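You operate a simulated robot arm through the tools that you are given. There is no shell and no other tool.

You are at the controls of a simulated robot arm. One attempt, no reset.

Task
Slide the joint plate into the slotted beam end and pin it.
Fine: plate home first; the green pin goes from the wooden pin holder down the steel pin bush.

Only the result counts: the job must be done as asked and must still hold three seconds after the hand-in. Knocking over, shifting, dropping, spilling or breaking anything else fails it.

Robot
A 6-joint arm with a two-finger gripper, fixed in place. Base frame: the origin is at the foot of the arm, x ahead of it, y to its left, z up. Lengths are in m, angles in degrees, forces in N, time in s.
Its first joint turns from -166.0 to 166.0 degrees. Payload 2.45 kg.
Tool frame: the origin (TCP) lies between the finger pads and is the grasp point; the fingertips stand 0.02 m ahead of it; z points along the fingers, y is the line along which they close. Largest opening 0.14 m; the body of the gripper starts 0.168 m behind the TCP.
Orientation is that of the tool frame in the base frame, as a unit quaternion [w, x, y, z]. With the fingers straight down and closing along the base's y, the tool's x points along the base's -x, its y along +y and its z along -z.

Tools
- The arm moves only by the tool nudge_tool. Its argument "deltas" is a list of rows, each a list of 7 numbers: the opening, from 0 (shut) to 1 (fully open), then the shift along the tool's x, y, z in units of 150 mm (1.0 is 150 mm), then the turn, a rotation vector about the tool's x, y, z in units of 180 degrees (1.0 is 180 degrees). In form: [[gripper, tx, ty, tz, rx, ry, rz], ...]. A call has 1 to 20 rows; each row is the pose to reach, as a shift and turn from the pose commanded when the call began, along the tool's axes at that moment. A call with a number of a shift or a turn outside -1 to 1 is refused whole. A row lasts 0.2 s, in which the tool goes at most 0.05 m and 8.6 degrees; a call with a longer step from one row to the next is refused whole, and so is a gripper value outside its range. A pose out of reach is approached as far as the arm can. The call stops where the force on the tool passes 50 N (or 10 N more than at its start, if that is more) or the arm is blocked; 0.2 s more then pass. Each finger travels about 0.045 m/s and halts on what it meets, pressing with about 28 N; the grip force reading is that of the motor and also rises with nothing between the fingers. The clock runs only during rows and for 0.2 s after the last one: add rows that repeat a pose to give the fingers time. The reply holds the time, the measured pose of the TCP, the force on the tool along the base axes, the opening and the grip force, in the units named above and with some noise, with the torque about the TCP (base axes, N m) and any sound that the robot's microphone picked up.
- Cameras (640 x 400 px; columns grow to the right, rows downward): "scene" is fixed at [0.3979, 0.6498, 1.3813]; the picture's right is [-0.83, -0.56, 0.00], its down [-0.22, 0.32, -0.92] and it looks along [0.52, -0.76, -0.39] (base axes); focal length 362 px, centre (320, 200). "wrist" rides on the gripper at [0.078, 0.011, -0.209] in the tool frame; the picture's right is [-0.14, 0.99, 0.00], its down [-0.92, -0.13, -0.37] and it looks along [-0.36, -0.05, 0.93] (tool axes); focal length 280 px, centre (320, 200). There is no depth. A picture from a camera that has moved, and an enlarged one, comes with that camera's place and axes in the base frame and with its lens. The place of the scene camera against the robot may be out by one fixed shift of up to 0.025 m in any direction.
- snapshot(camera): a new picture of that camera. The clock stands still meanwhile.
- inspect(camera, box): a new picture of the part [left, top, right, bottom] of that camera's present view, enlarged. The clock stands still meanwhile.
- close_job(): hands the job in; it is judged then, once.

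Places have to be worked out from the pictures, the camera data and where the tool is seen. Open the gripper and draw the arm clear of the work before you hand the job in, unless the task says otherwise.

The tools are called as a command line: name --pt "numbers of a row" for each row, then --argument value for the rest, lists and objects as JSON in quotes. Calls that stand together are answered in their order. nudge_tool: Moves the arm, as the interface text tells. Its arguments: {"type":"object","properties":{"deltas":{"type":"array"}},"required":["deltas"]} The other tools are called the same way: snapshot (camera) takes a picture; inspect (camera, box) takes an enlarged picture of a part of a camera's view; close_job () hands the job in.

At the start:

```text
t: 0.0
eef_pos: [0.6488, 0.1342, 1.0986]
tcp_rot: [0.001, 0.001, 1.0, 0.0]
contact_force: [-0.1, 0.2, 0.1]
torque: [0.03, 0.02, 0.03]
opening: 0.14
finger_force: 0.0
```

scene: 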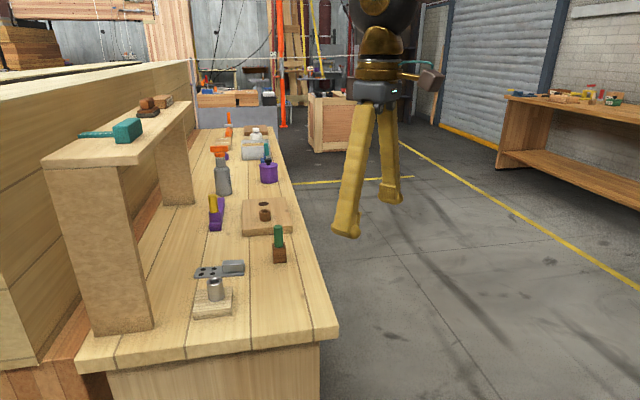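
wrist: 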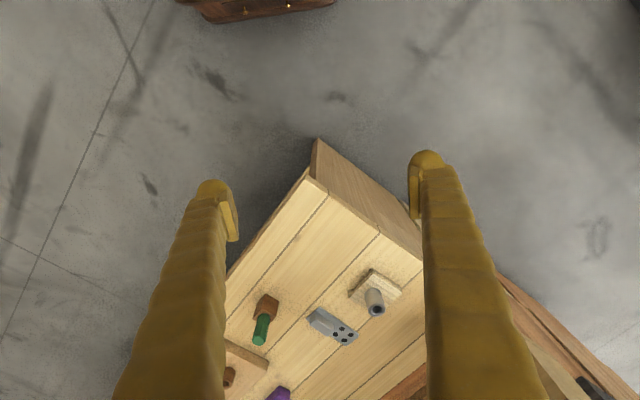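

I start by looking closely at the work area from both cameras before moving anything.

inspect --camera "scene" --box '[160, 210, 320, 330]'

inspect --camera "wrist" --box '[220, 240, 440, 400]'

inspect --camera "scene" --box '[180, 110, 320, 240]'

```text
3.33 times, centred on (240, 270) of scene
camera zoom: at [0.3979, 0.6498, 1.3813], right [-0.83, -0.56, 0.0], down [-0.22, 0.32, -0.92], along [0.52, -0.76, -0.39], focal length 1206 px, centre (587, -33)
```

zoom: 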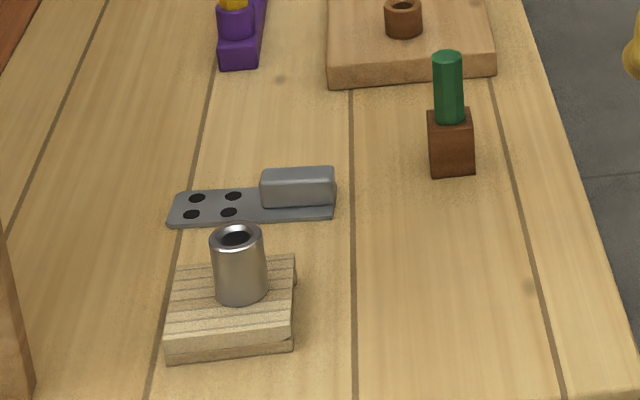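

```text
2.50 times, centred on (330, 320) of wrist
camera zoom: at [0.5687, 0.1431, 1.307], right [0.14, 0.99, 0.0], down [0.92, -0.13, 0.37], along [0.37, -0.05, -0.93], focal length 701 px, centre (295, -100)
```

zoom: 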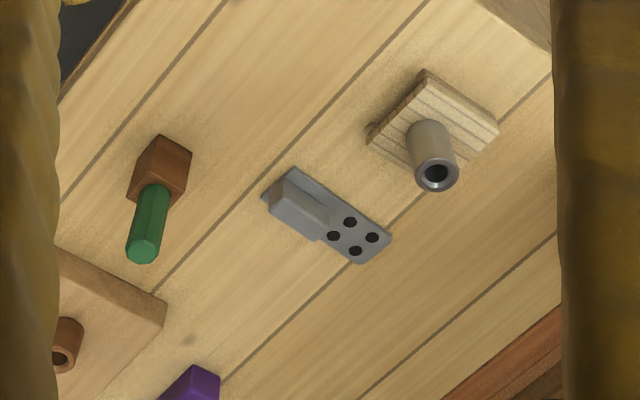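

```text
3.08 times, centred on (250, 175) of scene
camera zoom: at [0.3979, 0.6498, 1.3813], right [-0.83, -0.56, 0.0], down [-0.22, 0.32, -0.92], along [0.52, -0.76, -0.39], focal length 1114 px, centre (535, 277)
```

zoom: 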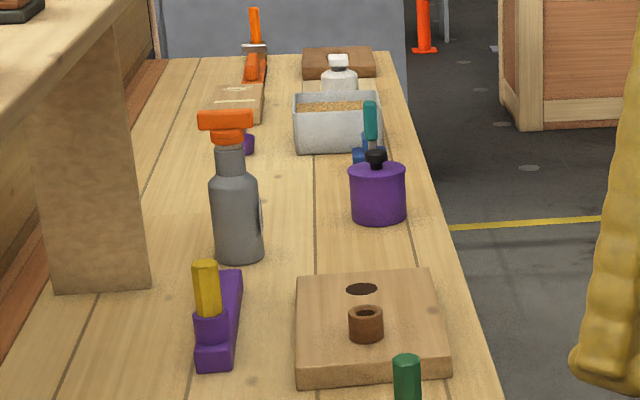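

The bench appears about 0.45 m below the tool, with the work around x≈1.0, y≈0.1–0.2. I move ahead at the same height to get a second wrist view for triangulation.

nudge_tool --pt "1 -0.25 0 0 0 0 0" --pt "1 -0.5 0 0 0 0 0" --pt "1 -0.75 0 0 0 0 0" --pt "1 -1.0 0 0 0 0 0" --pt "1 -1.0 0 0 0 0 0"

snapshot --camera "wrist"

snapshot --camera "scene"

```text
t: 1.2
eef_pos: [0.7995, 0.1303, 1.0966]
tcp_rot: [0.001, 0.0, 1.0, 0.0]
contact_force: [0.7, -0.2, -0.3]
torque: [0.03, -0.01, 0.02]
opening: 0.14
finger_force: 0.1
```

```text
taken
camera wrist: at [0.7198, 0.1407, 1.3061], right [0.14, 0.99, 0.0], down [0.92, -0.13, 0.37], along [0.37, -0.05, -0.93], focal length 280 px, centre (320, 200)
```

wrist: 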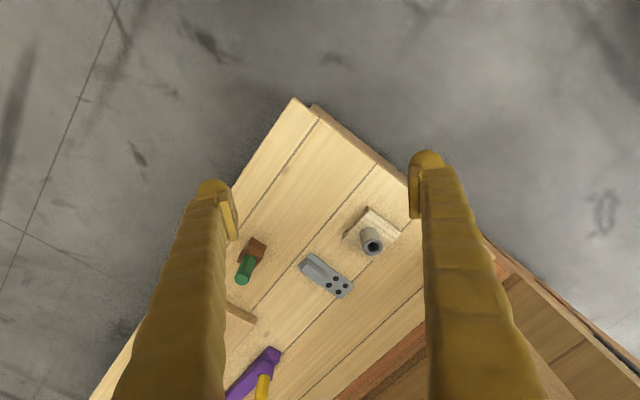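

```text
taken
```

scene: 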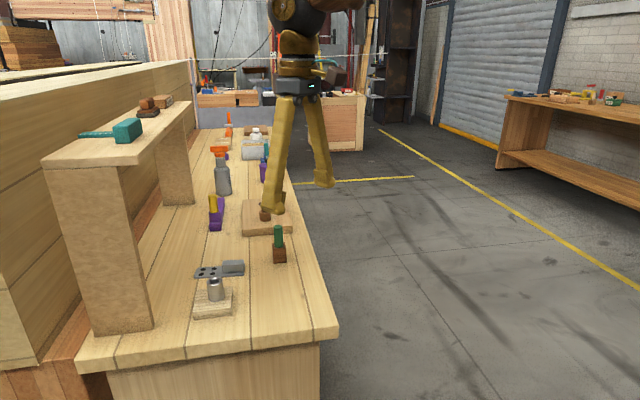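

Triangulating the two wrist views puts the bush top at about (0.976, 0.196, 0.88). I go lower here for a closer look, staying short of the objects.

nudge_tool --pt "1 0 0 0.25 0 0 0" --pt "1 0 0 0.5 0 0 0" --pt "1 0 0 0.75 0 0 0" --pt "1 0 0 0.9 0 0 0" --pt "1 0 0 0.9 0 0 0"

inspect --camera "wrist" --box '[220, 200, 440, 337]'

inspect --camera "wrist" --box '[180, 250, 420, 400]'

snapshot --camera "wrist"

```text
t: 2.4
eef_pos: [0.8009, 0.1353, 0.9604]
tcp_rot: [0.0, 0.0, 1.0, 0.0]
contact_force: [-0.6, 0.8, 0.0]
torque: [0.01, 0.02, -0.01]
opening: 0.14
finger_force: 0.0
```

```text
2.91 times, centred on (330, 268) of wrist
camera zoom: at [0.7211, 0.1441, 1.1698], right [0.14, 0.99, 0.0], down [0.92, -0.13, 0.37], along [0.37, -0.05, -0.93], focal length 816 px, centre (291, 1)
```

zoom: 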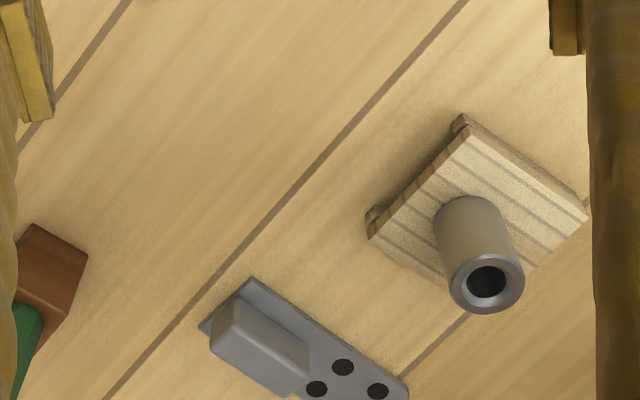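

```text
2.67 times, centred on (300, 325) of wrist
camera zoom: at [0.7211, 0.1441, 1.1698], right [0.14, 0.99, 0.0], down [0.92, -0.13, 0.37], along [0.37, -0.05, -0.93], focal length 748 px, centre (373, -133)
```

zoom: 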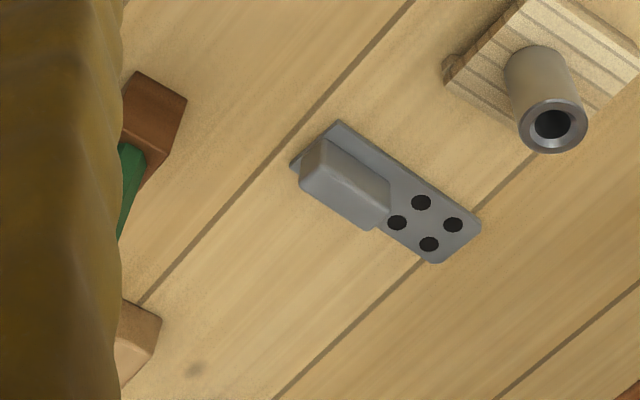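

```text
taken
camera wrist: at [0.7211, 0.1441, 1.1698], right [0.14, 0.99, 0.0], down [0.92, -0.13, 0.37], along [0.37, -0.05, -0.93], focal length 280 px, centre (320, 200)
```

wrist: 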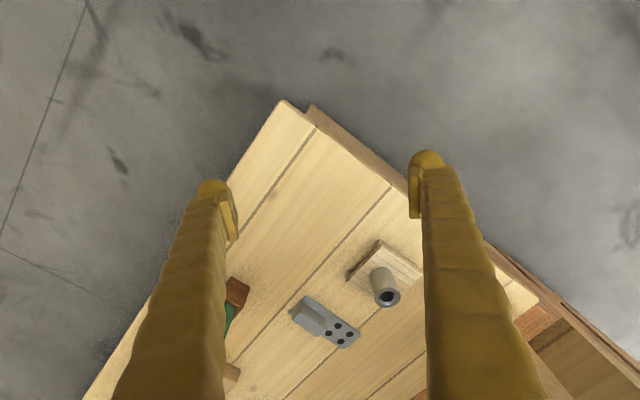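

I can see the block's slot ears on its side facing −x,−y, and the plate's handle end facing the same way. I zoom in further for detail on the block and plate from both cameras.

inspect --camera "wrist" --box '[335, 230, 431, 290]'

inspect --camera "wrist" --box '[277, 285, 373, 355]'

inspect --camera "scene" --box '[180, 250, 260, 330]'

inspect --camera "scene" --box '[255, 215, 305, 270]'

```text
6.67 times, centred on (383, 260) of wrist
camera zoom: at [0.7211, 0.1441, 1.1698], right [0.14, 0.99, 0.0], down [0.92, -0.13, 0.37], along [0.37, -0.05, -0.93], focal length 1869 px, centre (-100, -200)
```

zoom: 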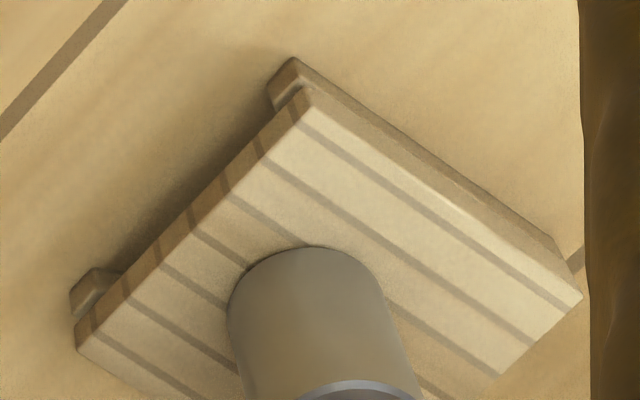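

```text
5.71 times, centred on (325, 320) of wrist
camera zoom: at [0.7211, 0.1441, 1.1698], right [0.14, 0.99, 0.0], down [0.92, -0.13, 0.37], along [0.37, -0.05, -0.93], focal length 1602 px, centre (291, -486)
```

zoom: 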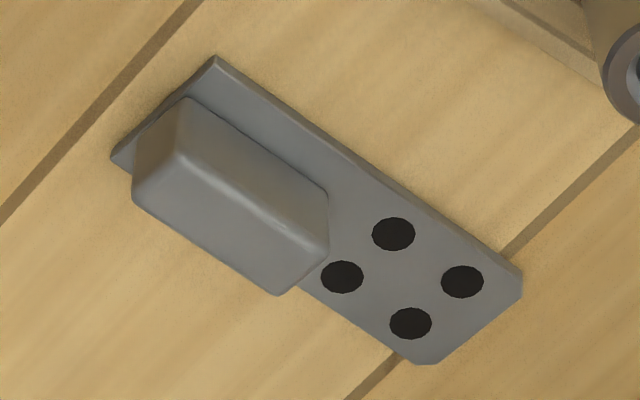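

```text
5.00 times, centred on (220, 290) of scene
camera zoom: at [0.3979, 0.6498, 1.3813], right [-0.83, -0.56, 0.0], down [-0.22, 0.32, -0.92], along [0.52, -0.76, -0.39], focal length 1810 px, centre (820, -250)
```

zoom: 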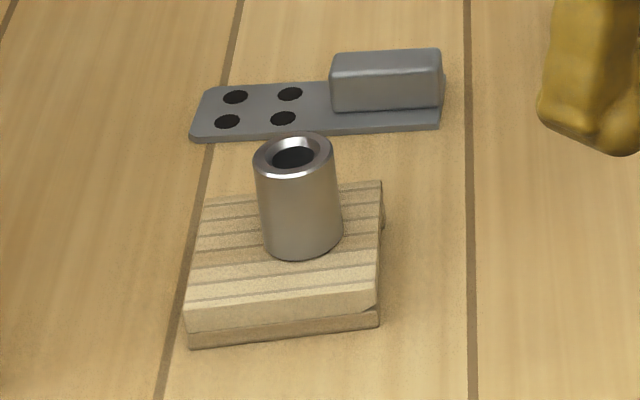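

```text
7.27 times, centred on (280, 242) of scene
camera zoom: at [0.3979, 0.6498, 1.3813], right [-0.83, -0.56, 0.0], down [-0.22, 0.32, -0.92], along [0.52, -0.76, -0.39], focal length 2632 px, centre (611, -109)
```

zoom: 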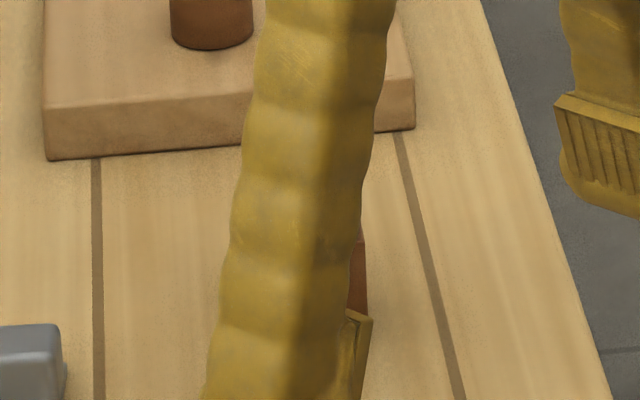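

I check how noisy the pose readings are with a no-op move, then view again.

nudge_tool --pt "1 0 0 0 0 0 0"

nudge_tool --pt "1 0 0 0 0 0 0"

inspect --camera "wrist" --box '[277, 235, 437, 355]'

```text
t: 2.8
eef_pos: [0.8009, 0.1339, 0.9608]
tcp_rot: [0.001, 0.0, 1.0, 0.0]
contact_force: [0.3, 0.3, 0.6]
torque: [-0.03, 0.02, 0.0]
opening: 0.1401
finger_force: 0.0
```

```text
t: 3.2
eef_pos: [0.8, 0.1342, 0.9605]
tcp_rot: [0.0, 0.0, 1.0, 0.0]
contact_force: [-0.1, -0.3, -0.1]
torque: [0.02, -0.01, 0.03]
opening: 0.1402
finger_force: 0.0
```

```text
3.33 times, centred on (357, 295) of wrist
camera zoom: at [0.7211, 0.144, 1.17], right [0.14, 0.99, 0.0], down [0.92, -0.13, 0.37], along [0.37, -0.05, -0.93], focal length 935 px, centre (197, -117)
```

zoom: 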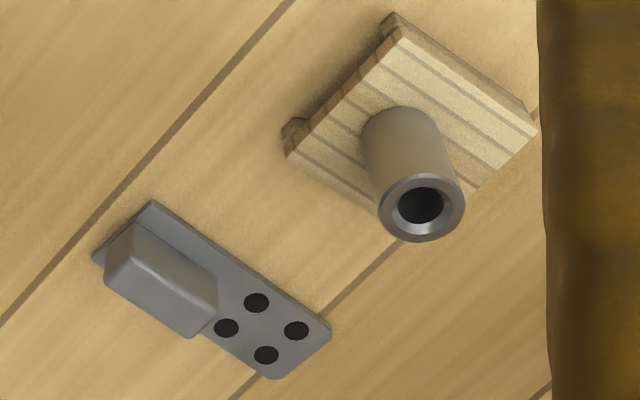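

Camera pose readings are steadier than the TCP reading, so I'll use them. I move forward and slightly higher for a more vertical view of block, plate and pin.

nudge_tool --pt "1 -0.2 0 -0.05 0 0 0" --pt "1 -0.4 0 -0.1 0 0 0" --pt "1 -0.6 0 -0.2 0 0 0" --pt "1 -0.8 0 -0.3 0 0 0" --pt "1 -0.8 0 -0.3 0 0 0" --pt "1 -0.8 0 -0.3 0 0 0"

snapshot --camera "wrist"

inspect --camera "wrist" --box '[240, 130, 420, 242]'

inspect --camera "wrist" --box '[220, 200, 420, 325]'

```text
t: 4.6
eef_pos: [0.9195, 0.1334, 1.0081]
tcp_rot: [0.001, 0.0, 1.0, 0.0]
contact_force: [-0.8, 0.1, -0.1]
torque: [0.02, 0.0, -0.02]
opening: 0.1402
finger_force: 0.0
```

```text
taken
camera wrist: at [0.8403, 0.1443, 1.2174], right [0.14, 0.99, 0.0], down [0.92, -0.13, 0.37], along [0.37, -0.05, -0.93], focal length 280 px, centre (320, 200)
```

wrist: 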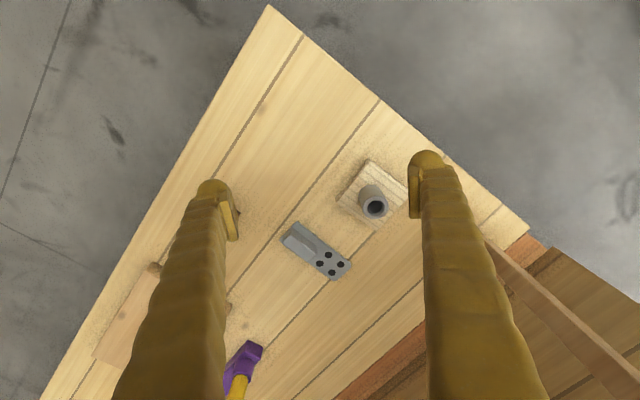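

```text
3.56 times, centred on (330, 186) of wrist
camera zoom: at [0.8403, 0.1443, 1.2174], right [0.14, 0.99, 0.0], down [0.92, -0.13, 0.37], along [0.37, -0.05, -0.93], focal length 997 px, centre (284, 250)
```

zoom: 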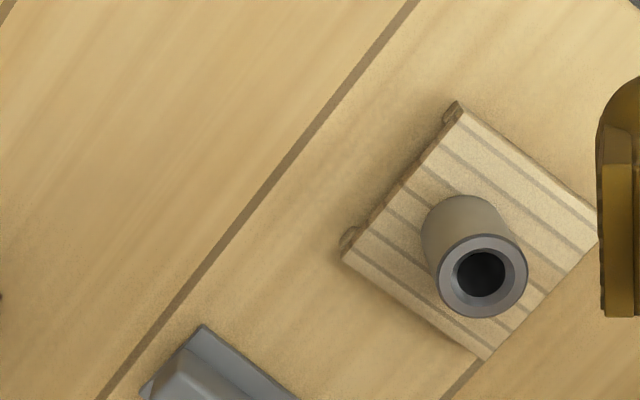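

```text
3.20 times, centred on (320, 262) of wrist
camera zoom: at [0.8403, 0.1443, 1.2174], right [0.14, 0.99, 0.0], down [0.92, -0.13, 0.37], along [0.37, -0.05, -0.93], focal length 897 px, centre (320, 0)
```

zoom: 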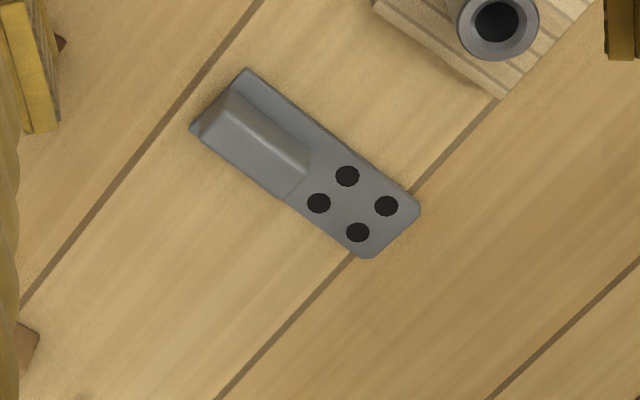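

Triangulation puts the bush top near (1.006, 0.200, 0.852) and the plate top near z≈0.786 with its handle around (1.08, 0.08) – beyond the stated straight-down reach, so I test how far the arm really goes at this height.

nudge_tool --pt "1 -0.2 0 0 0 0 0" --pt "1 -0.4 0 0 0 0 0" --pt "1 -0.6 0 0 0 0 0" --pt "1 -0.8 0 0 0 0 0" --pt "1 -0.8 0 0 0 0 0" --pt "1 -0.8 0 0 0 0 0"

snapshot --camera "wrist"

snapshot --camera "scene"

```text
t: 6.0
eef_pos: [1.0372, 0.1334, 1.0093]
tcp_rot: [0.001, 0.0, 1.0, 0.0]
contact_force: [0.2, -0.1, 0.3]
torque: [0.0, 0.01, -0.01]
opening: 0.1399
finger_force: 0.0
```

```text
taken
camera wrist: at [0.9586, 0.1439, 1.2189], right [0.14, 0.99, 0.0], down [0.92, -0.13, 0.37], along [0.37, -0.05, -0.93], focal length 280 px, centre (320, 200)
```

wrist: 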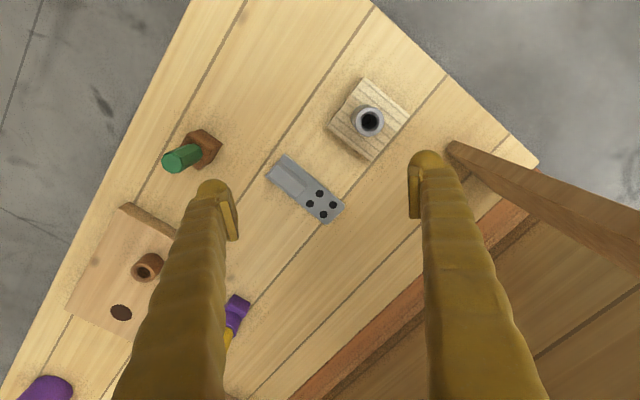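

```text
taken
```

scene: 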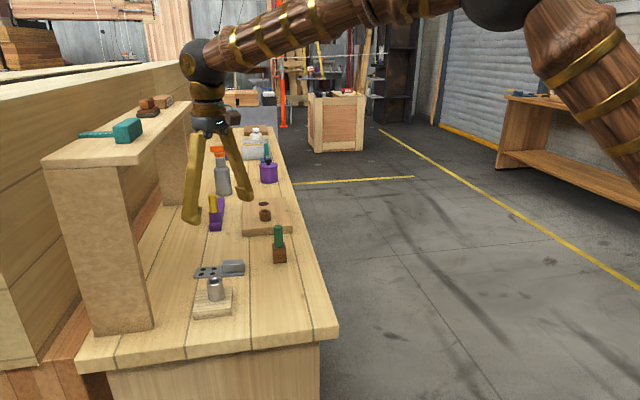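

The arm reached x=1.037 without trouble. From this nearly vertical view I zoom in on block, plate and pin holder for precise measurements.

inspect --camera "wrist" --box '[320, 70, 416, 130]'

inspect --camera "wrist" --box '[257, 140, 353, 200]'

inspect --camera "wrist" --box '[150, 120, 230, 170]'

inspect --camera "wrist" --box '[240, 70, 420, 230]'

```text
6.67 times, centred on (368, 100) of wrist
camera zoom: at [0.9586, 0.1439, 1.2189], right [0.14, 0.99, 0.0], down [0.92, -0.13, 0.37], along [0.37, -0.05, -0.93], focal length 1869 px, centre (0, 867)
```

zoom: 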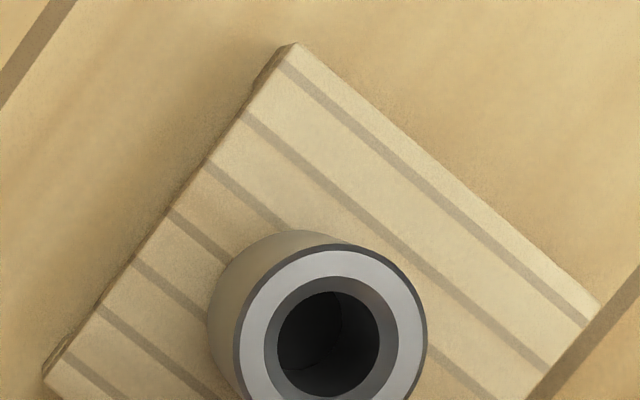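

```text
6.67 times, centred on (305, 170) of wrist
camera zoom: at [0.9586, 0.1439, 1.2189], right [0.14, 0.99, 0.0], down [0.92, -0.13, 0.37], along [0.37, -0.05, -0.93], focal length 1869 px, centre (420, 400)
```

zoom: 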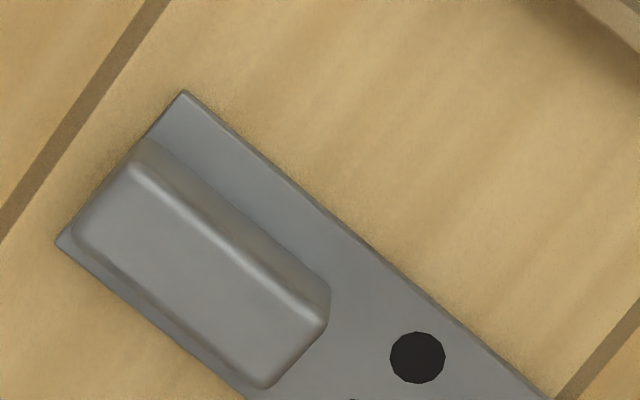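

```text
8.00 times, centred on (190, 145) of wrist
camera zoom: at [0.9586, 0.1439, 1.2189], right [0.14, 0.99, 0.0], down [0.92, -0.13, 0.37], along [0.37, -0.05, -0.93], focal length 2243 px, centre (1360, 640)
```

zoom: 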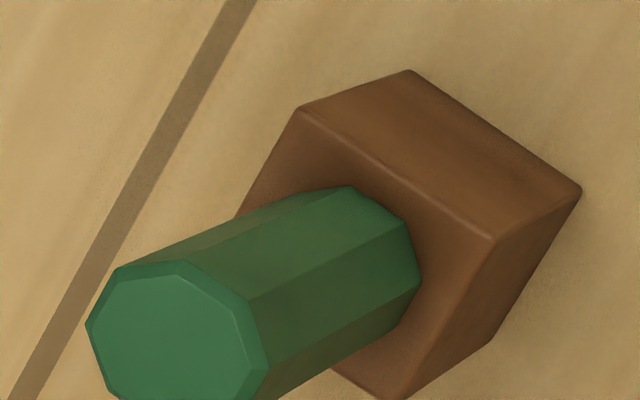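

```text
2.50 times, centred on (330, 150) of wrist
camera zoom: at [0.9586, 0.1439, 1.2189], right [0.14, 0.99, 0.0], down [0.92, -0.13, 0.37], along [0.37, -0.05, -0.93], focal length 701 px, centre (295, 325)
```

zoom: 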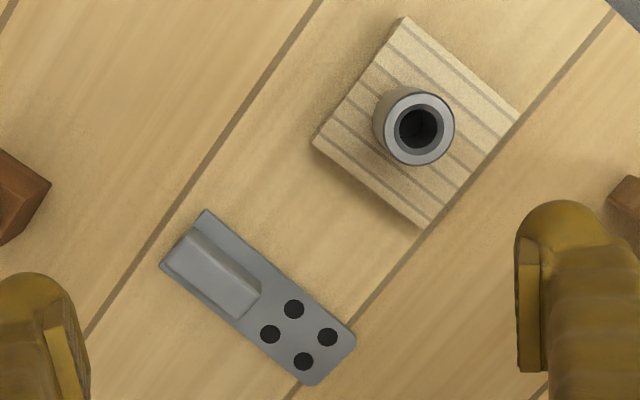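

The bench objects are now well located: bush top ≈ (1.005, 0.200, 0.853), block yaw ≈45° with its mouth facing (−x,−y), plate axis ≈41°, handle centre ≈ (1.081, 0.076), pin top ≈ (1.014, −0.042, 0.890). I turn the tool ~41° so the fingers will close across the handle and move over it.

nudge_tool --pt "1 -0.06 -0.077 0 0 0 -0.0453" --pt "1 -0.12 -0.154 0 0 0 -0.0907" --pt "1 -0.18 -0.231 0 0 0 -0.136" --pt "1 -0.24 -0.308 0 0 0 -0.1813" --pt "1 -0.295 -0.385 0 0 0 -0.2267" --pt "1 -0.295 -0.385 0 0 0 -0.2267" --pt "1 -0.295 -0.385 0 0 0 -0.2267"

snapshot --camera "wrist"

snapshot --camera "scene"

```text
t: 7.6
eef_pos: [1.0824, 0.0773, 1.0083]
tcp_rot: [0.001, -0.349, 0.937, 0.001]
contact_force: [-0.9, -0.2, 0.0]
torque: [0.0, 0.03, -0.01]
opening: 0.14
finger_force: 0.0
```

```text
taken
camera wrist: at [1.0147, 0.0323, 1.2179], right [-0.54, 0.84, 0.0], down [0.78, 0.5, 0.37], along [0.31, 0.2, -0.93], focal length 280 px, centre (320, 200)
```

wrist: 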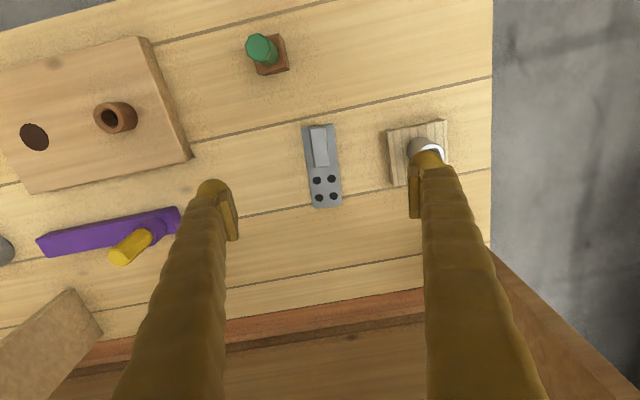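

```text
taken
```

scene: 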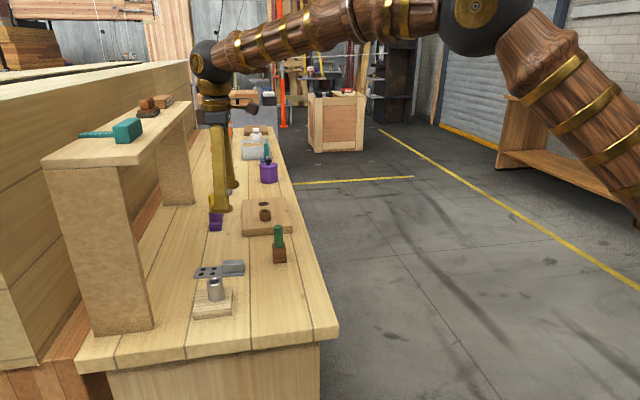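

The handle appears almost exactly below the TCP (predicted ≈(320,148) px, seen ≈(319,146)). I zoom to check yaw and offset.

inspect --camera "wrist" --box '[272, 115, 368, 215]'

inspect --camera "wrist" --box '[370, 110, 460, 200]'

inspect --camera "wrist" --box '[230, 20, 310, 90]'

```text
4.00 times, centred on (320, 165) of wrist
camera zoom: at [1.0147, 0.0323, 1.2179], right [-0.54, 0.84, 0.0], down [0.78, 0.5, 0.37], along [0.31, 0.2, -0.93], focal length 1122 px, centre (320, 340)
```

zoom: 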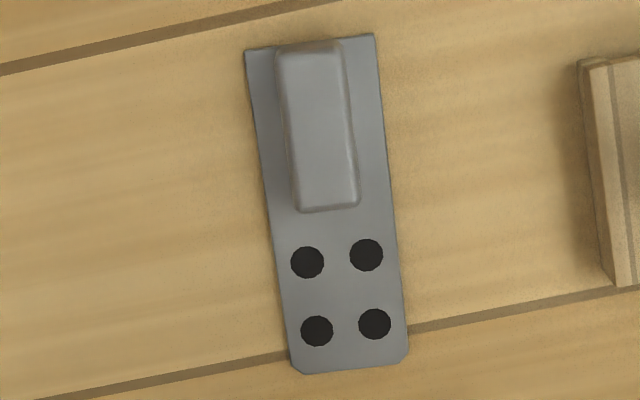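

```text
4.44 times, centred on (415, 155) of wrist
camera zoom: at [1.0147, 0.0323, 1.2179], right [-0.54, 0.84, 0.0], down [0.78, 0.5, 0.37], along [0.31, 0.2, -0.93], focal length 1246 px, centre (-102, 400)
```

zoom: 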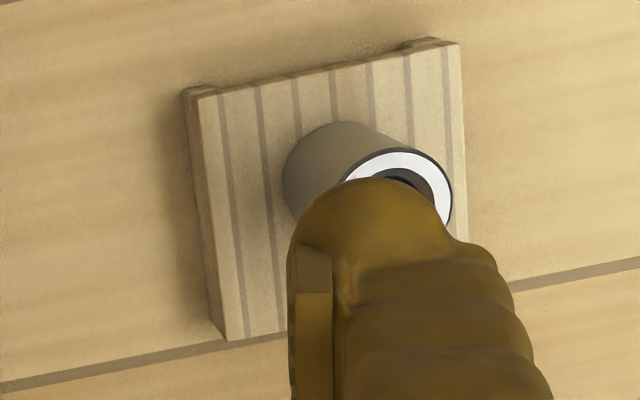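

```text
5.71 times, centred on (270, 55) of wrist
camera zoom: at [1.0147, 0.0323, 1.2179], right [-0.54, 0.84, 0.0], down [0.78, 0.5, 0.37], along [0.31, 0.2, -0.93], focal length 1602 px, centre (606, 1029)
```

zoom: 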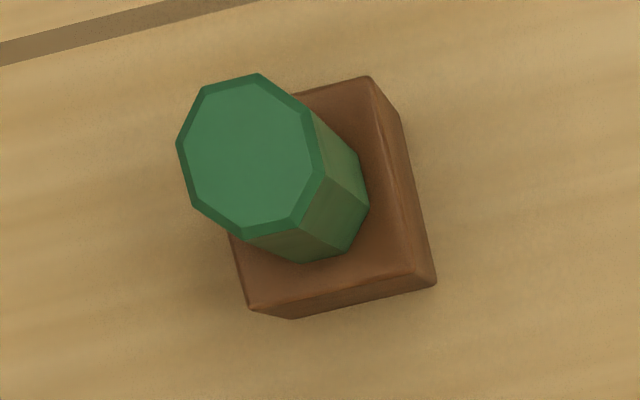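

Measurements from this view agree to within a millimetre: the handle centre (1.081, 0.0745) is under the TCP and plate yaw ≈40.6°. I narrow the opening to ~80 mm (to clear the block) and descend part-way.

nudge_tool --pt "0.57 0 0 0 0 0 0" --pt "0.57 0 0 0.15 0 0 0" --pt "0.57 0 0 0.35 0 0 0" --pt "0.57 0 0 0.55 0 0 0" --pt "0.57 0 0 0.75 0 0 0" --pt "0.57 0 0 0.9 0 0 0" --pt "0.57 0 0 0.9 0 0 0" --pt "0.57 0 0 0.9 0 0 0"

snapshot --camera "wrist"

snapshot --camera "scene"

```text
t: 9.4
eef_pos: [1.0833, 0.0758, 0.8748]
tcp_rot: [0.001, -0.349, 0.937, 0.0]
contact_force: [-0.4, 0.6, 0.3]
torque: [0.0, 0.01, -0.01]
opening: 0.0798
finger_force: 0.1
```

```text
taken
camera wrist: at [1.0158, 0.0308, 1.0838], right [-0.54, 0.84, 0.0], down [0.78, 0.5, 0.37], along [0.31, 0.2, -0.93], focal length 280 px, centre (320, 200)
```

wrist: 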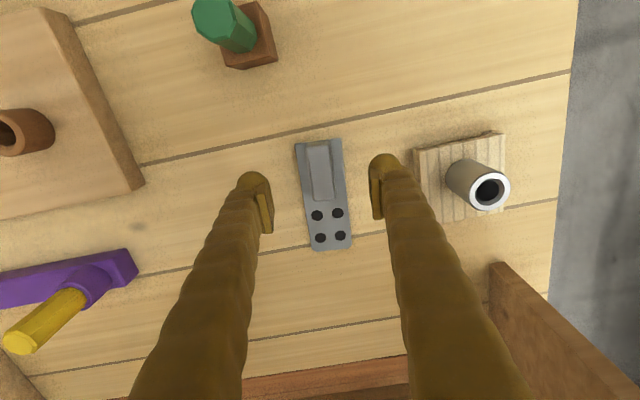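

```text
taken
```

scene: 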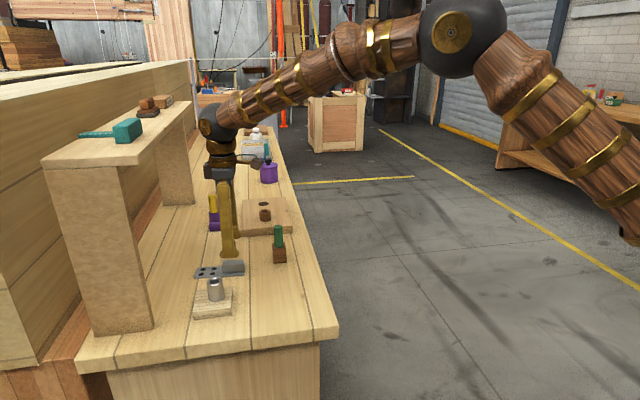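

Reach is fine here. I zoom again on the handle between the fingers and on the block's mouth side.

inspect --camera "wrist" --box '[240, 130, 400, 255]'

inspect --camera "wrist" --box '[400, 120, 520, 230]'

inspect --camera "scene" --box '[190, 245, 254, 325]'

```text
3.20 times, centred on (320, 192) of wrist
camera zoom: at [1.0158, 0.0308, 1.0838], right [-0.54, 0.84, 0.0], down [0.78, 0.5, 0.37], along [0.31, 0.2, -0.93], focal length 897 px, centre (320, 224)
```

zoom: 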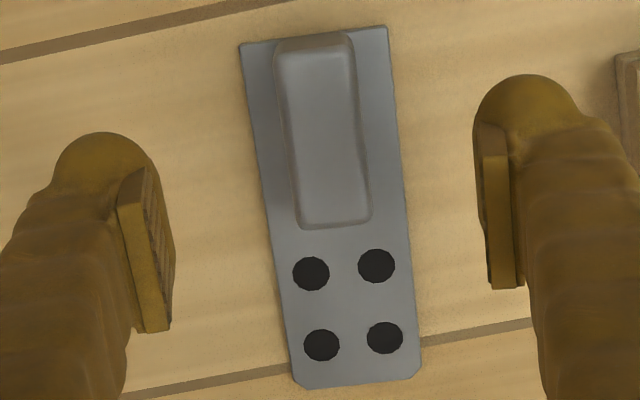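

```text
3.64 times, centred on (460, 175) of wrist
camera zoom: at [1.0158, 0.0308, 1.0838], right [-0.54, 0.84, 0.0], down [0.78, 0.5, 0.37], along [0.31, 0.2, -0.93], focal length 1020 px, centre (-189, 291)
```

zoom: 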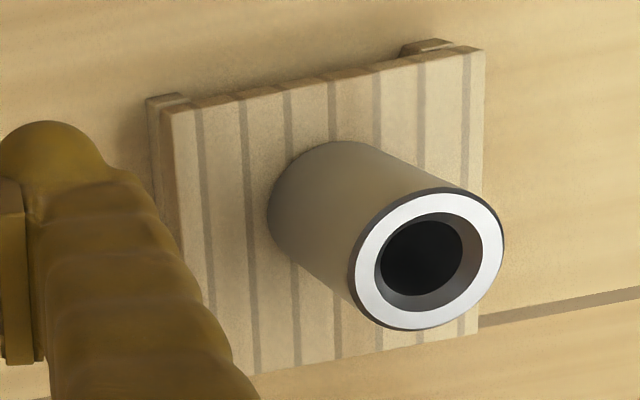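

```text
5.00 times, centred on (222, 285) of scene
camera zoom: at [0.3979, 0.6498, 1.3813], right [-0.83, -0.56, 0.0], down [-0.22, 0.32, -0.92], along [0.52, -0.76, -0.39], focal length 1810 px, centre (810, -225)
```

zoom: 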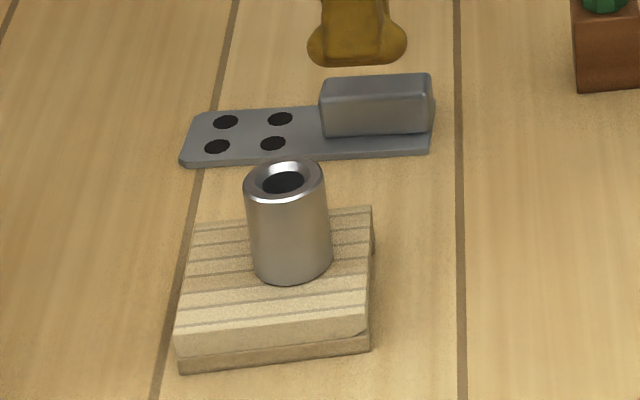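

Before grasping I want a low-angle look into the slot mouth to know its floor, height and width. I lift, move back to about (0.91, 0.105, 0.95), and then tilt the tool so the wrist camera looks into the slot.

nudge_tool --pt "0.57 0 0 -0.3 0 0 0" --pt "0.57 0.1 0.0 -0.5 0 0 0" --pt "0.57 0.3 0.2 -0.5 0 0 -0.01" --pt "0.57 0.5 0.4 -0.5 0 0 -0.024" --pt "0.57 0.7 0.6 -0.5 0 0 -0.024" --pt "0.57 0.746 0.8 -0.5 0 0 -0.024" --pt "0.57 0.746 0.9 -0.5 0 0 -0.024" --pt "0.57 0.746 0.9 -0.5 0 0 -0.024"

nudge_tool --pt "1 0 0 0 0 -0.039 0" --pt "1 0 0 0 0 -0.078 0" --pt "1 0 0 0 0 -0.117 0" --pt "1 0 0 0 0 -0.156 0" --pt "1 0 0 0 0 -0.194 0" --pt "1 0 0 0 0 -0.194 0"

snapshot --camera "wrist"

```text
t: 11.2
eef_pos: [0.9093, 0.104, 0.949]
tcp_rot: [0.0, -0.384, 0.923, 0.0]
contact_force: [0.0, -0.2, -0.5]
torque: [0.04, -0.04, 0.01]
opening: 0.0799
finger_force: 0.0
```

```text
t: 12.6
eef_pos: [0.9107, 0.1036, 0.95]
tcp_rot: [0.277, -0.366, 0.881, 0.115]
contact_force: [0.5, 0.1, -0.3]
torque: [-0.01, 0.0, 0.0]
opening: 0.1402
finger_force: 0.1
```

```text
taken
camera wrist: at [0.7709, -0.0195, 1.0748], right [-0.62, 0.78, 0.08], down [0.47, 0.29, 0.83], along [0.62, 0.55, -0.55], focal length 280 px, centre (320, 200)
```

wrist: 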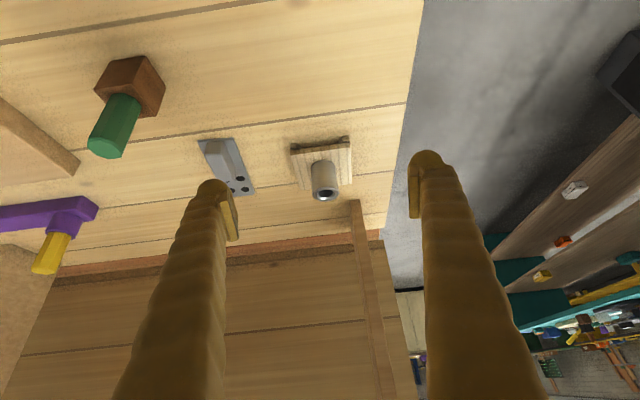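

The block's mouth side is in view. I zoom in on it and on the pin holder.

inspect --camera "wrist" --box '[280, 125, 360, 175]'

inspect --camera "wrist" --box '[80, 45, 180, 165]'

inspect --camera "wrist" --box '[190, 130, 270, 200]'

```text
8.00 times, centred on (320, 150) of wrist
camera zoom: at [0.7709, -0.0195, 1.0748], right [-0.62, 0.78, 0.08], down [0.47, 0.29, 0.83], along [0.62, 0.55, -0.55], focal length 2243 px, centre (320, 600)
```

zoom: 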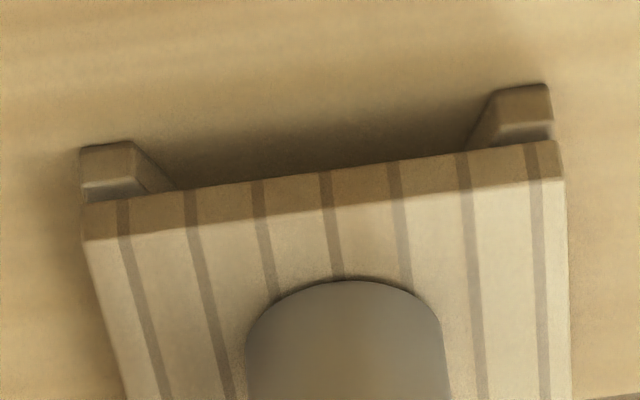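

```text
3.33 times, centred on (130, 105) of wrist
camera zoom: at [0.7709, -0.0195, 1.0748], right [-0.62, 0.78, 0.08], down [0.47, 0.29, 0.83], along [0.62, 0.55, -0.55], focal length 935 px, centre (953, 517)
```

zoom: 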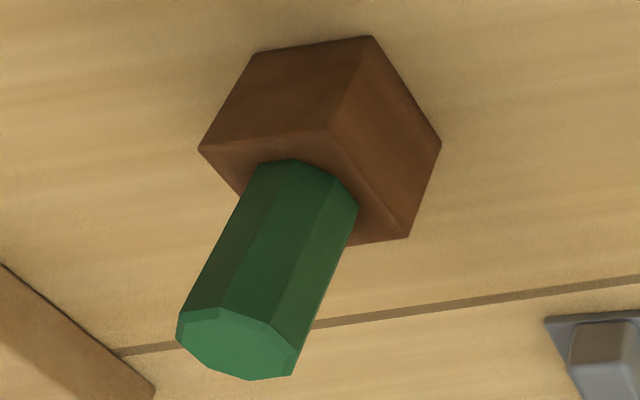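

```text
5.71 times, centred on (230, 165) of wrist
camera zoom: at [0.7709, -0.0195, 1.0748], right [-0.62, 0.78, 0.08], down [0.47, 0.29, 0.83], along [0.62, 0.55, -0.55], focal length 1602 px, centre (834, 400)
```

zoom: 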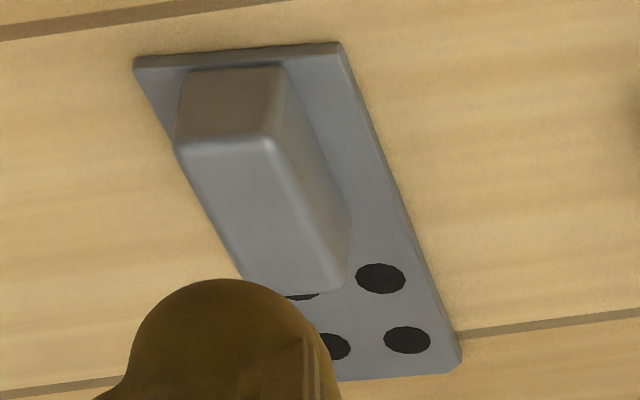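

The slot has flared side rails, its floor is the bench itself, inner width ≈50 mm for the 48 mm plate, and height ≈8 mm for a ≈4 mm plate. I undo the tilt and return above the handle.

nudge_tool --pt "0.57 0 0 0 0 0.039 0" --pt "0.57 0 0 0 0 0.078 0" --pt "0.57 0 0 0 0 0.117 0" --pt "0.57 0 0 0 0 0.156 0" --pt "0.57 0 0 0 0 0.194 0" --pt "0.57 0 0 0 0 0.194 0"

nudge_tool --pt "0.57 -0.1 -0.2 0 0 0 0.005" --pt "0.57 -0.25 -0.4 0 0 0 0.01" --pt "0.57 -0.4 -0.6 0 0 0 0.02" --pt "0.57 -0.55 -0.8 0 0 0 0.025" --pt "0.57 -0.65 -0.93 0 0 0 0.025" --pt "0.57 -0.65 -0.93 0 0 0 0.025"

snapshot --camera "wrist"

```text
t: 14.0
eef_pos: [0.9086, 0.103, 0.9476]
tcp_rot: [0.0, -0.384, 0.923, -0.001]
contact_force: [0.2, -0.1, -0.4]
torque: [-0.01, 0.0, -0.05]
opening: 0.0795
finger_force: 0.1
```

```text
t: 15.4
eef_pos: [1.0755, 0.0765, 0.9481]
tcp_rot: [0.001, -0.348, 0.938, 0.0]
contact_force: [-0.5, 0.2, 0.4]
torque: [0.02, 0.0, 0.02]
opening: 0.0798
finger_force: 0.0
```

```text
taken
camera wrist: at [1.0078, 0.0325, 1.1579], right [-0.54, 0.84, 0.0], down [0.78, 0.5, 0.37], along [0.31, 0.2, -0.93], focal length 280 px, centre (320, 200)
```

wrist: 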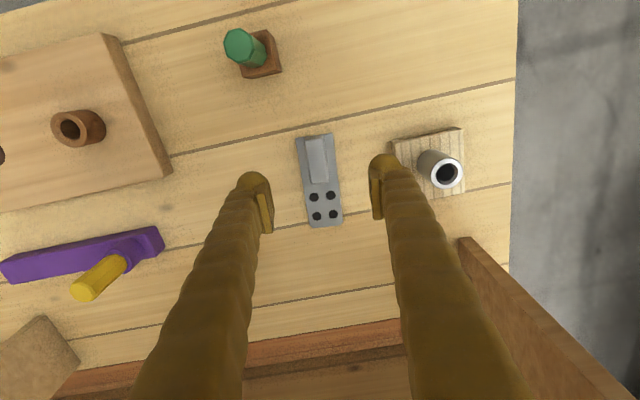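

I trim the position by a few millimetres and descend so the fingertips stop ~3 mm above the plate surface, straddling the handle.

nudge_tool --pt "0.57 -0.015 -0.02 0.25 0 0 0" --pt "0.57 -0.029 -0.033 0.5 0 0 0" --pt "0.57 -0.029 -0.033 0.7 0 0 0" --pt "0.57 -0.029 -0.033 0.85 0 0 0" --pt "0.57 -0.029 -0.033 0.93 0 0 0" --pt "0.57 -0.029 -0.033 0.93 0 0 0" --pt "0.57 -0.029 -0.033 0.93 0 0 0"

snapshot --camera "wrist"

inspect --camera "scene" --box '[190, 225, 290, 325]'

```text
t: 17.0
eef_pos: [1.0844, 0.0755, 0.8073]
tcp_rot: [0.001, -0.347, 0.938, 0.001]
contact_force: [0.1, 0.2, 0.2]
torque: [-0.01, 0.0, 0.0]
opening: 0.0799
finger_force: 0.0
```

```text
taken
camera wrist: at [1.0161, 0.0331, 1.0171], right [-0.54, 0.84, 0.0], down [0.78, 0.5, 0.37], along [0.31, 0.2, -0.93], focal length 280 px, centre (320, 200)
```

wrist: 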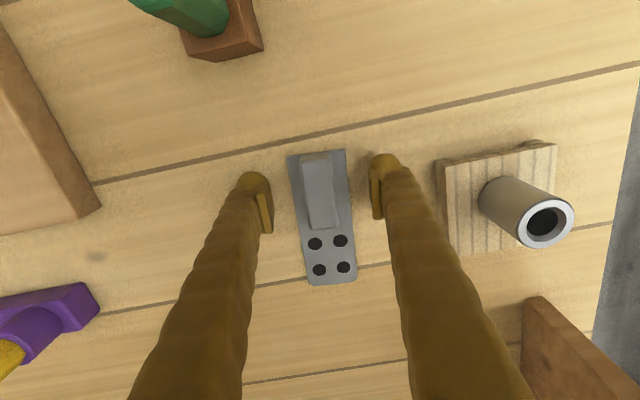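

```text
4.00 times, centred on (240, 275) of scene
camera zoom: at [0.3979, 0.6498, 1.3813], right [-0.83, -0.56, 0.0], down [-0.22, 0.32, -0.92], along [0.52, -0.76, -0.39], focal length 1448 px, centre (640, -100)
```

zoom: 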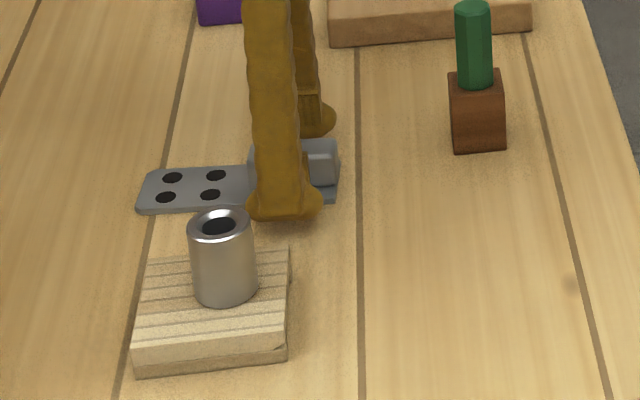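

The fingers straddle the handle at the right height without contact. I close the grip.

nudge_tool --pt "0.3 0 0 0 0 0 0" --pt "0.2 0 0 0 0 0 0" --pt "0.1 0 0 0 0 0 0" --pt "0.0 0 0 0 0 0 0" --pt "0.0 0 0 0 0 0 0" --pt "0.0 0 0 0 0 0 0" --pt "0.0 0 0 0 0 0 0"

snapshot --camera "wrist"

```text
t: 18.6
eef_pos: [1.0842, 0.0758, 0.8074]
tcp_rot: [0.0, -0.346, 0.938, 0.0]
contact_force: [-0.4, -0.5, 0.5]
torque: [-0.04, 0.02, -0.02]
opening: 0.023
finger_force: 28.1
```

```text
taken
camera wrist: at [1.0161, 0.0331, 1.0172], right [-0.54, 0.84, 0.0], down [0.78, 0.5, 0.37], along [0.31, 0.2, -0.93], focal length 280 px, centre (320, 200)
```

wrist: 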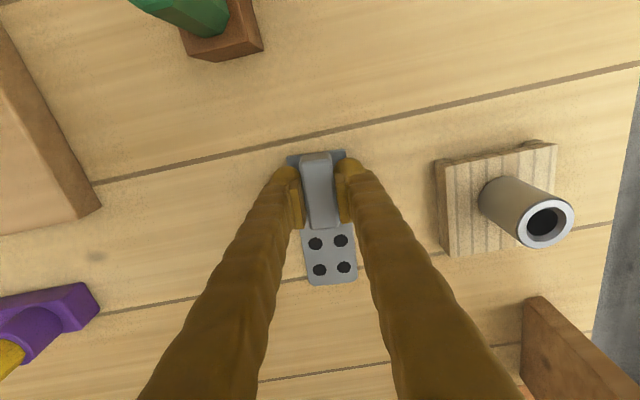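

The handle is held (opening 23 mm, 28 N). I lift 2 cm, draw back first, then go sideways in front of the slot mouth, turning to ≈44.6° yaw.

nudge_tool --pt "0 0 0 -0.07 0 0 0" --pt "0 0 0 -0.133 0 0 0" --pt "0 0.17 0.05 -0.133 0 0 0" --pt "0 0.35 0.09 -0.133 0 0 0" --pt "0 0.52 0.14 -0.133 0 0 0" --pt "0 0.7 0.19 -0.133 0 0 0" --pt "0 0.87 0.233 -0.133 0 0 0" --pt "0 0.885 0.4 -0.133 0 0 -0.0111" --pt "0 0.9 0.57 -0.133 0 0 -0.0222" --pt "0 0.91 0.74 -0.133 0 0 -0.0222" --pt "0 0.916 0.898 -0.133 0 0 -0.0222" --pt "0 0.916 0.898 -0.133 0 0 -0.0222" --pt "0 0.916 0.898 -0.133 0 0 -0.0222"

snapshot --camera "wrist"

inspect --camera "scene" --box '[180, 225, 300, 325]'

```text
t: 21.4
eef_pos: [0.8907, 0.0881, 0.829]
tcp_rot: [0.001, -0.38, 0.925, 0.0]
contact_force: [0.5, -0.6, -2.1]
torque: [-0.05, 0.07, -0.02]
opening: 0.0226
finger_force: 27.9
```

```text
taken
camera wrist: at [0.8266, 0.0393, 1.0388], right [-0.6, 0.8, 0.0], down [0.74, 0.56, 0.37], along [0.3, 0.22, -0.93], focal length 280 px, centre (320, 200)
```

wrist: 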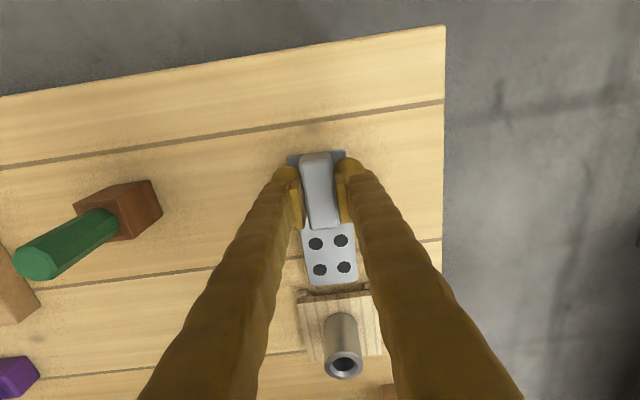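

```text
4.00 times, centred on (240, 275) of scene
camera zoom: at [0.3979, 0.6498, 1.3813], right [-0.83, -0.56, 0.0], down [-0.22, 0.32, -0.92], along [0.52, -0.76, -0.39], focal length 1448 px, centre (640, -100)
```

zoom: 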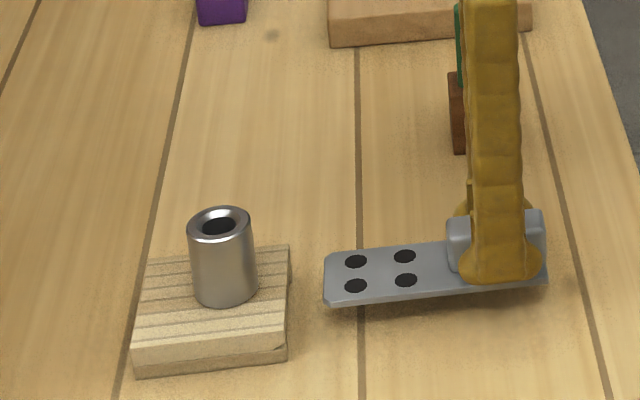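

The plate is held level in front of the slot. I zoom to check lateral and angular alignment.

inspect --camera "wrist" --box '[270, 220, 410, 380]'

inspect --camera "wrist" --box '[290, 270, 390, 332]'

```text
2.50 times, centred on (340, 300) of wrist
camera zoom: at [0.8266, 0.0393, 1.0388], right [-0.6, 0.8, 0.0], down [0.74, 0.56, 0.37], along [0.3, 0.22, -0.93], focal length 701 px, centre (270, -50)
```

zoom: 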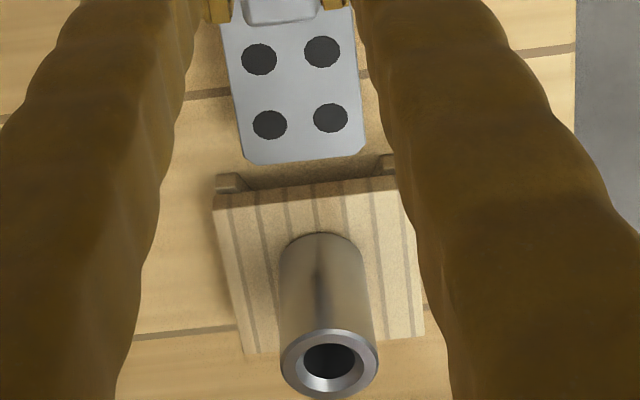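

```text
6.40 times, centred on (340, 301) of wrist
camera zoom: at [0.8266, 0.0393, 1.0388], right [-0.6, 0.8, 0.0], down [0.74, 0.56, 0.37], along [0.3, 0.22, -0.93], focal length 1794 px, centre (192, -446)
```

zoom: 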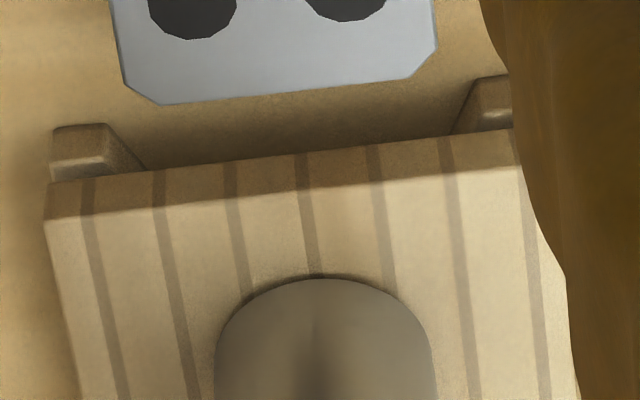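

Plate and slot are aligned to within about half a millimetre laterally and half a degree in yaw, with the tip ~22 mm short of the rails. I lower the plate to about 1 mm above the bench.

nudge_tool --pt "0 0 0 0.05 0 0 0" --pt "0 0 0 0.1 0 0 0" --pt "0 0 0 0.132 0 0 0" --pt "0 0 0 0.132 0 0 0" --pt "0 0 0 0.132 0 0 0"

inspect --camera "wrist" --box '[280, 250, 400, 340]'

inspect --camera "scene" --box '[205, 265, 325, 325]'

```text
t: 22.6
eef_pos: [0.8905, 0.0886, 0.8083]
tcp_rot: [0.001, -0.38, 0.925, 0.0]
contact_force: [0.3, -0.2, -1.7]
torque: [-0.01, 0.0, -0.01]
opening: 0.0231
finger_force: 28.2
```

```text
4.44 times, centred on (340, 295) of wrist
camera zoom: at [0.8262, 0.0397, 1.0177], right [-0.6, 0.8, 0.0], down [0.74, 0.56, 0.37], along [0.3, 0.22, -0.93], focal length 1246 px, centre (231, -222)
```

zoom: 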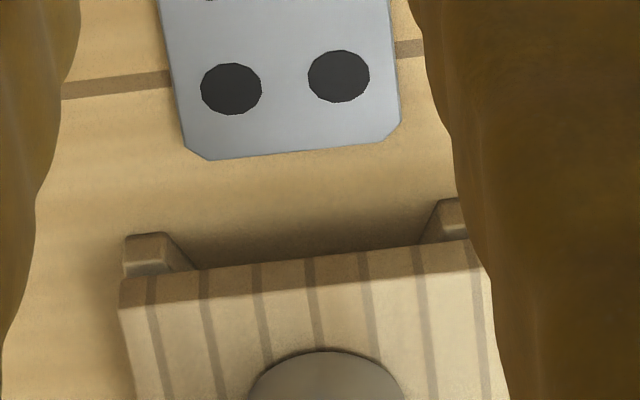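

```text
5.33 times, centred on (265, 295) of scene
camera zoom: at [0.3979, 0.6498, 1.3813], right [-0.83, -0.56, 0.0], down [-0.22, 0.32, -0.92], along [0.52, -0.76, -0.39], focal length 1930 px, centre (613, -307)
```

zoom: 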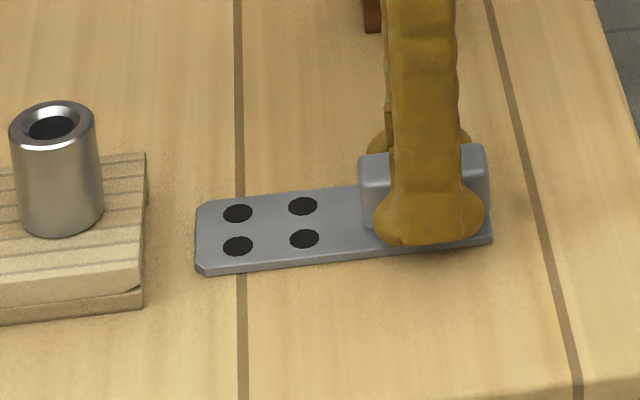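

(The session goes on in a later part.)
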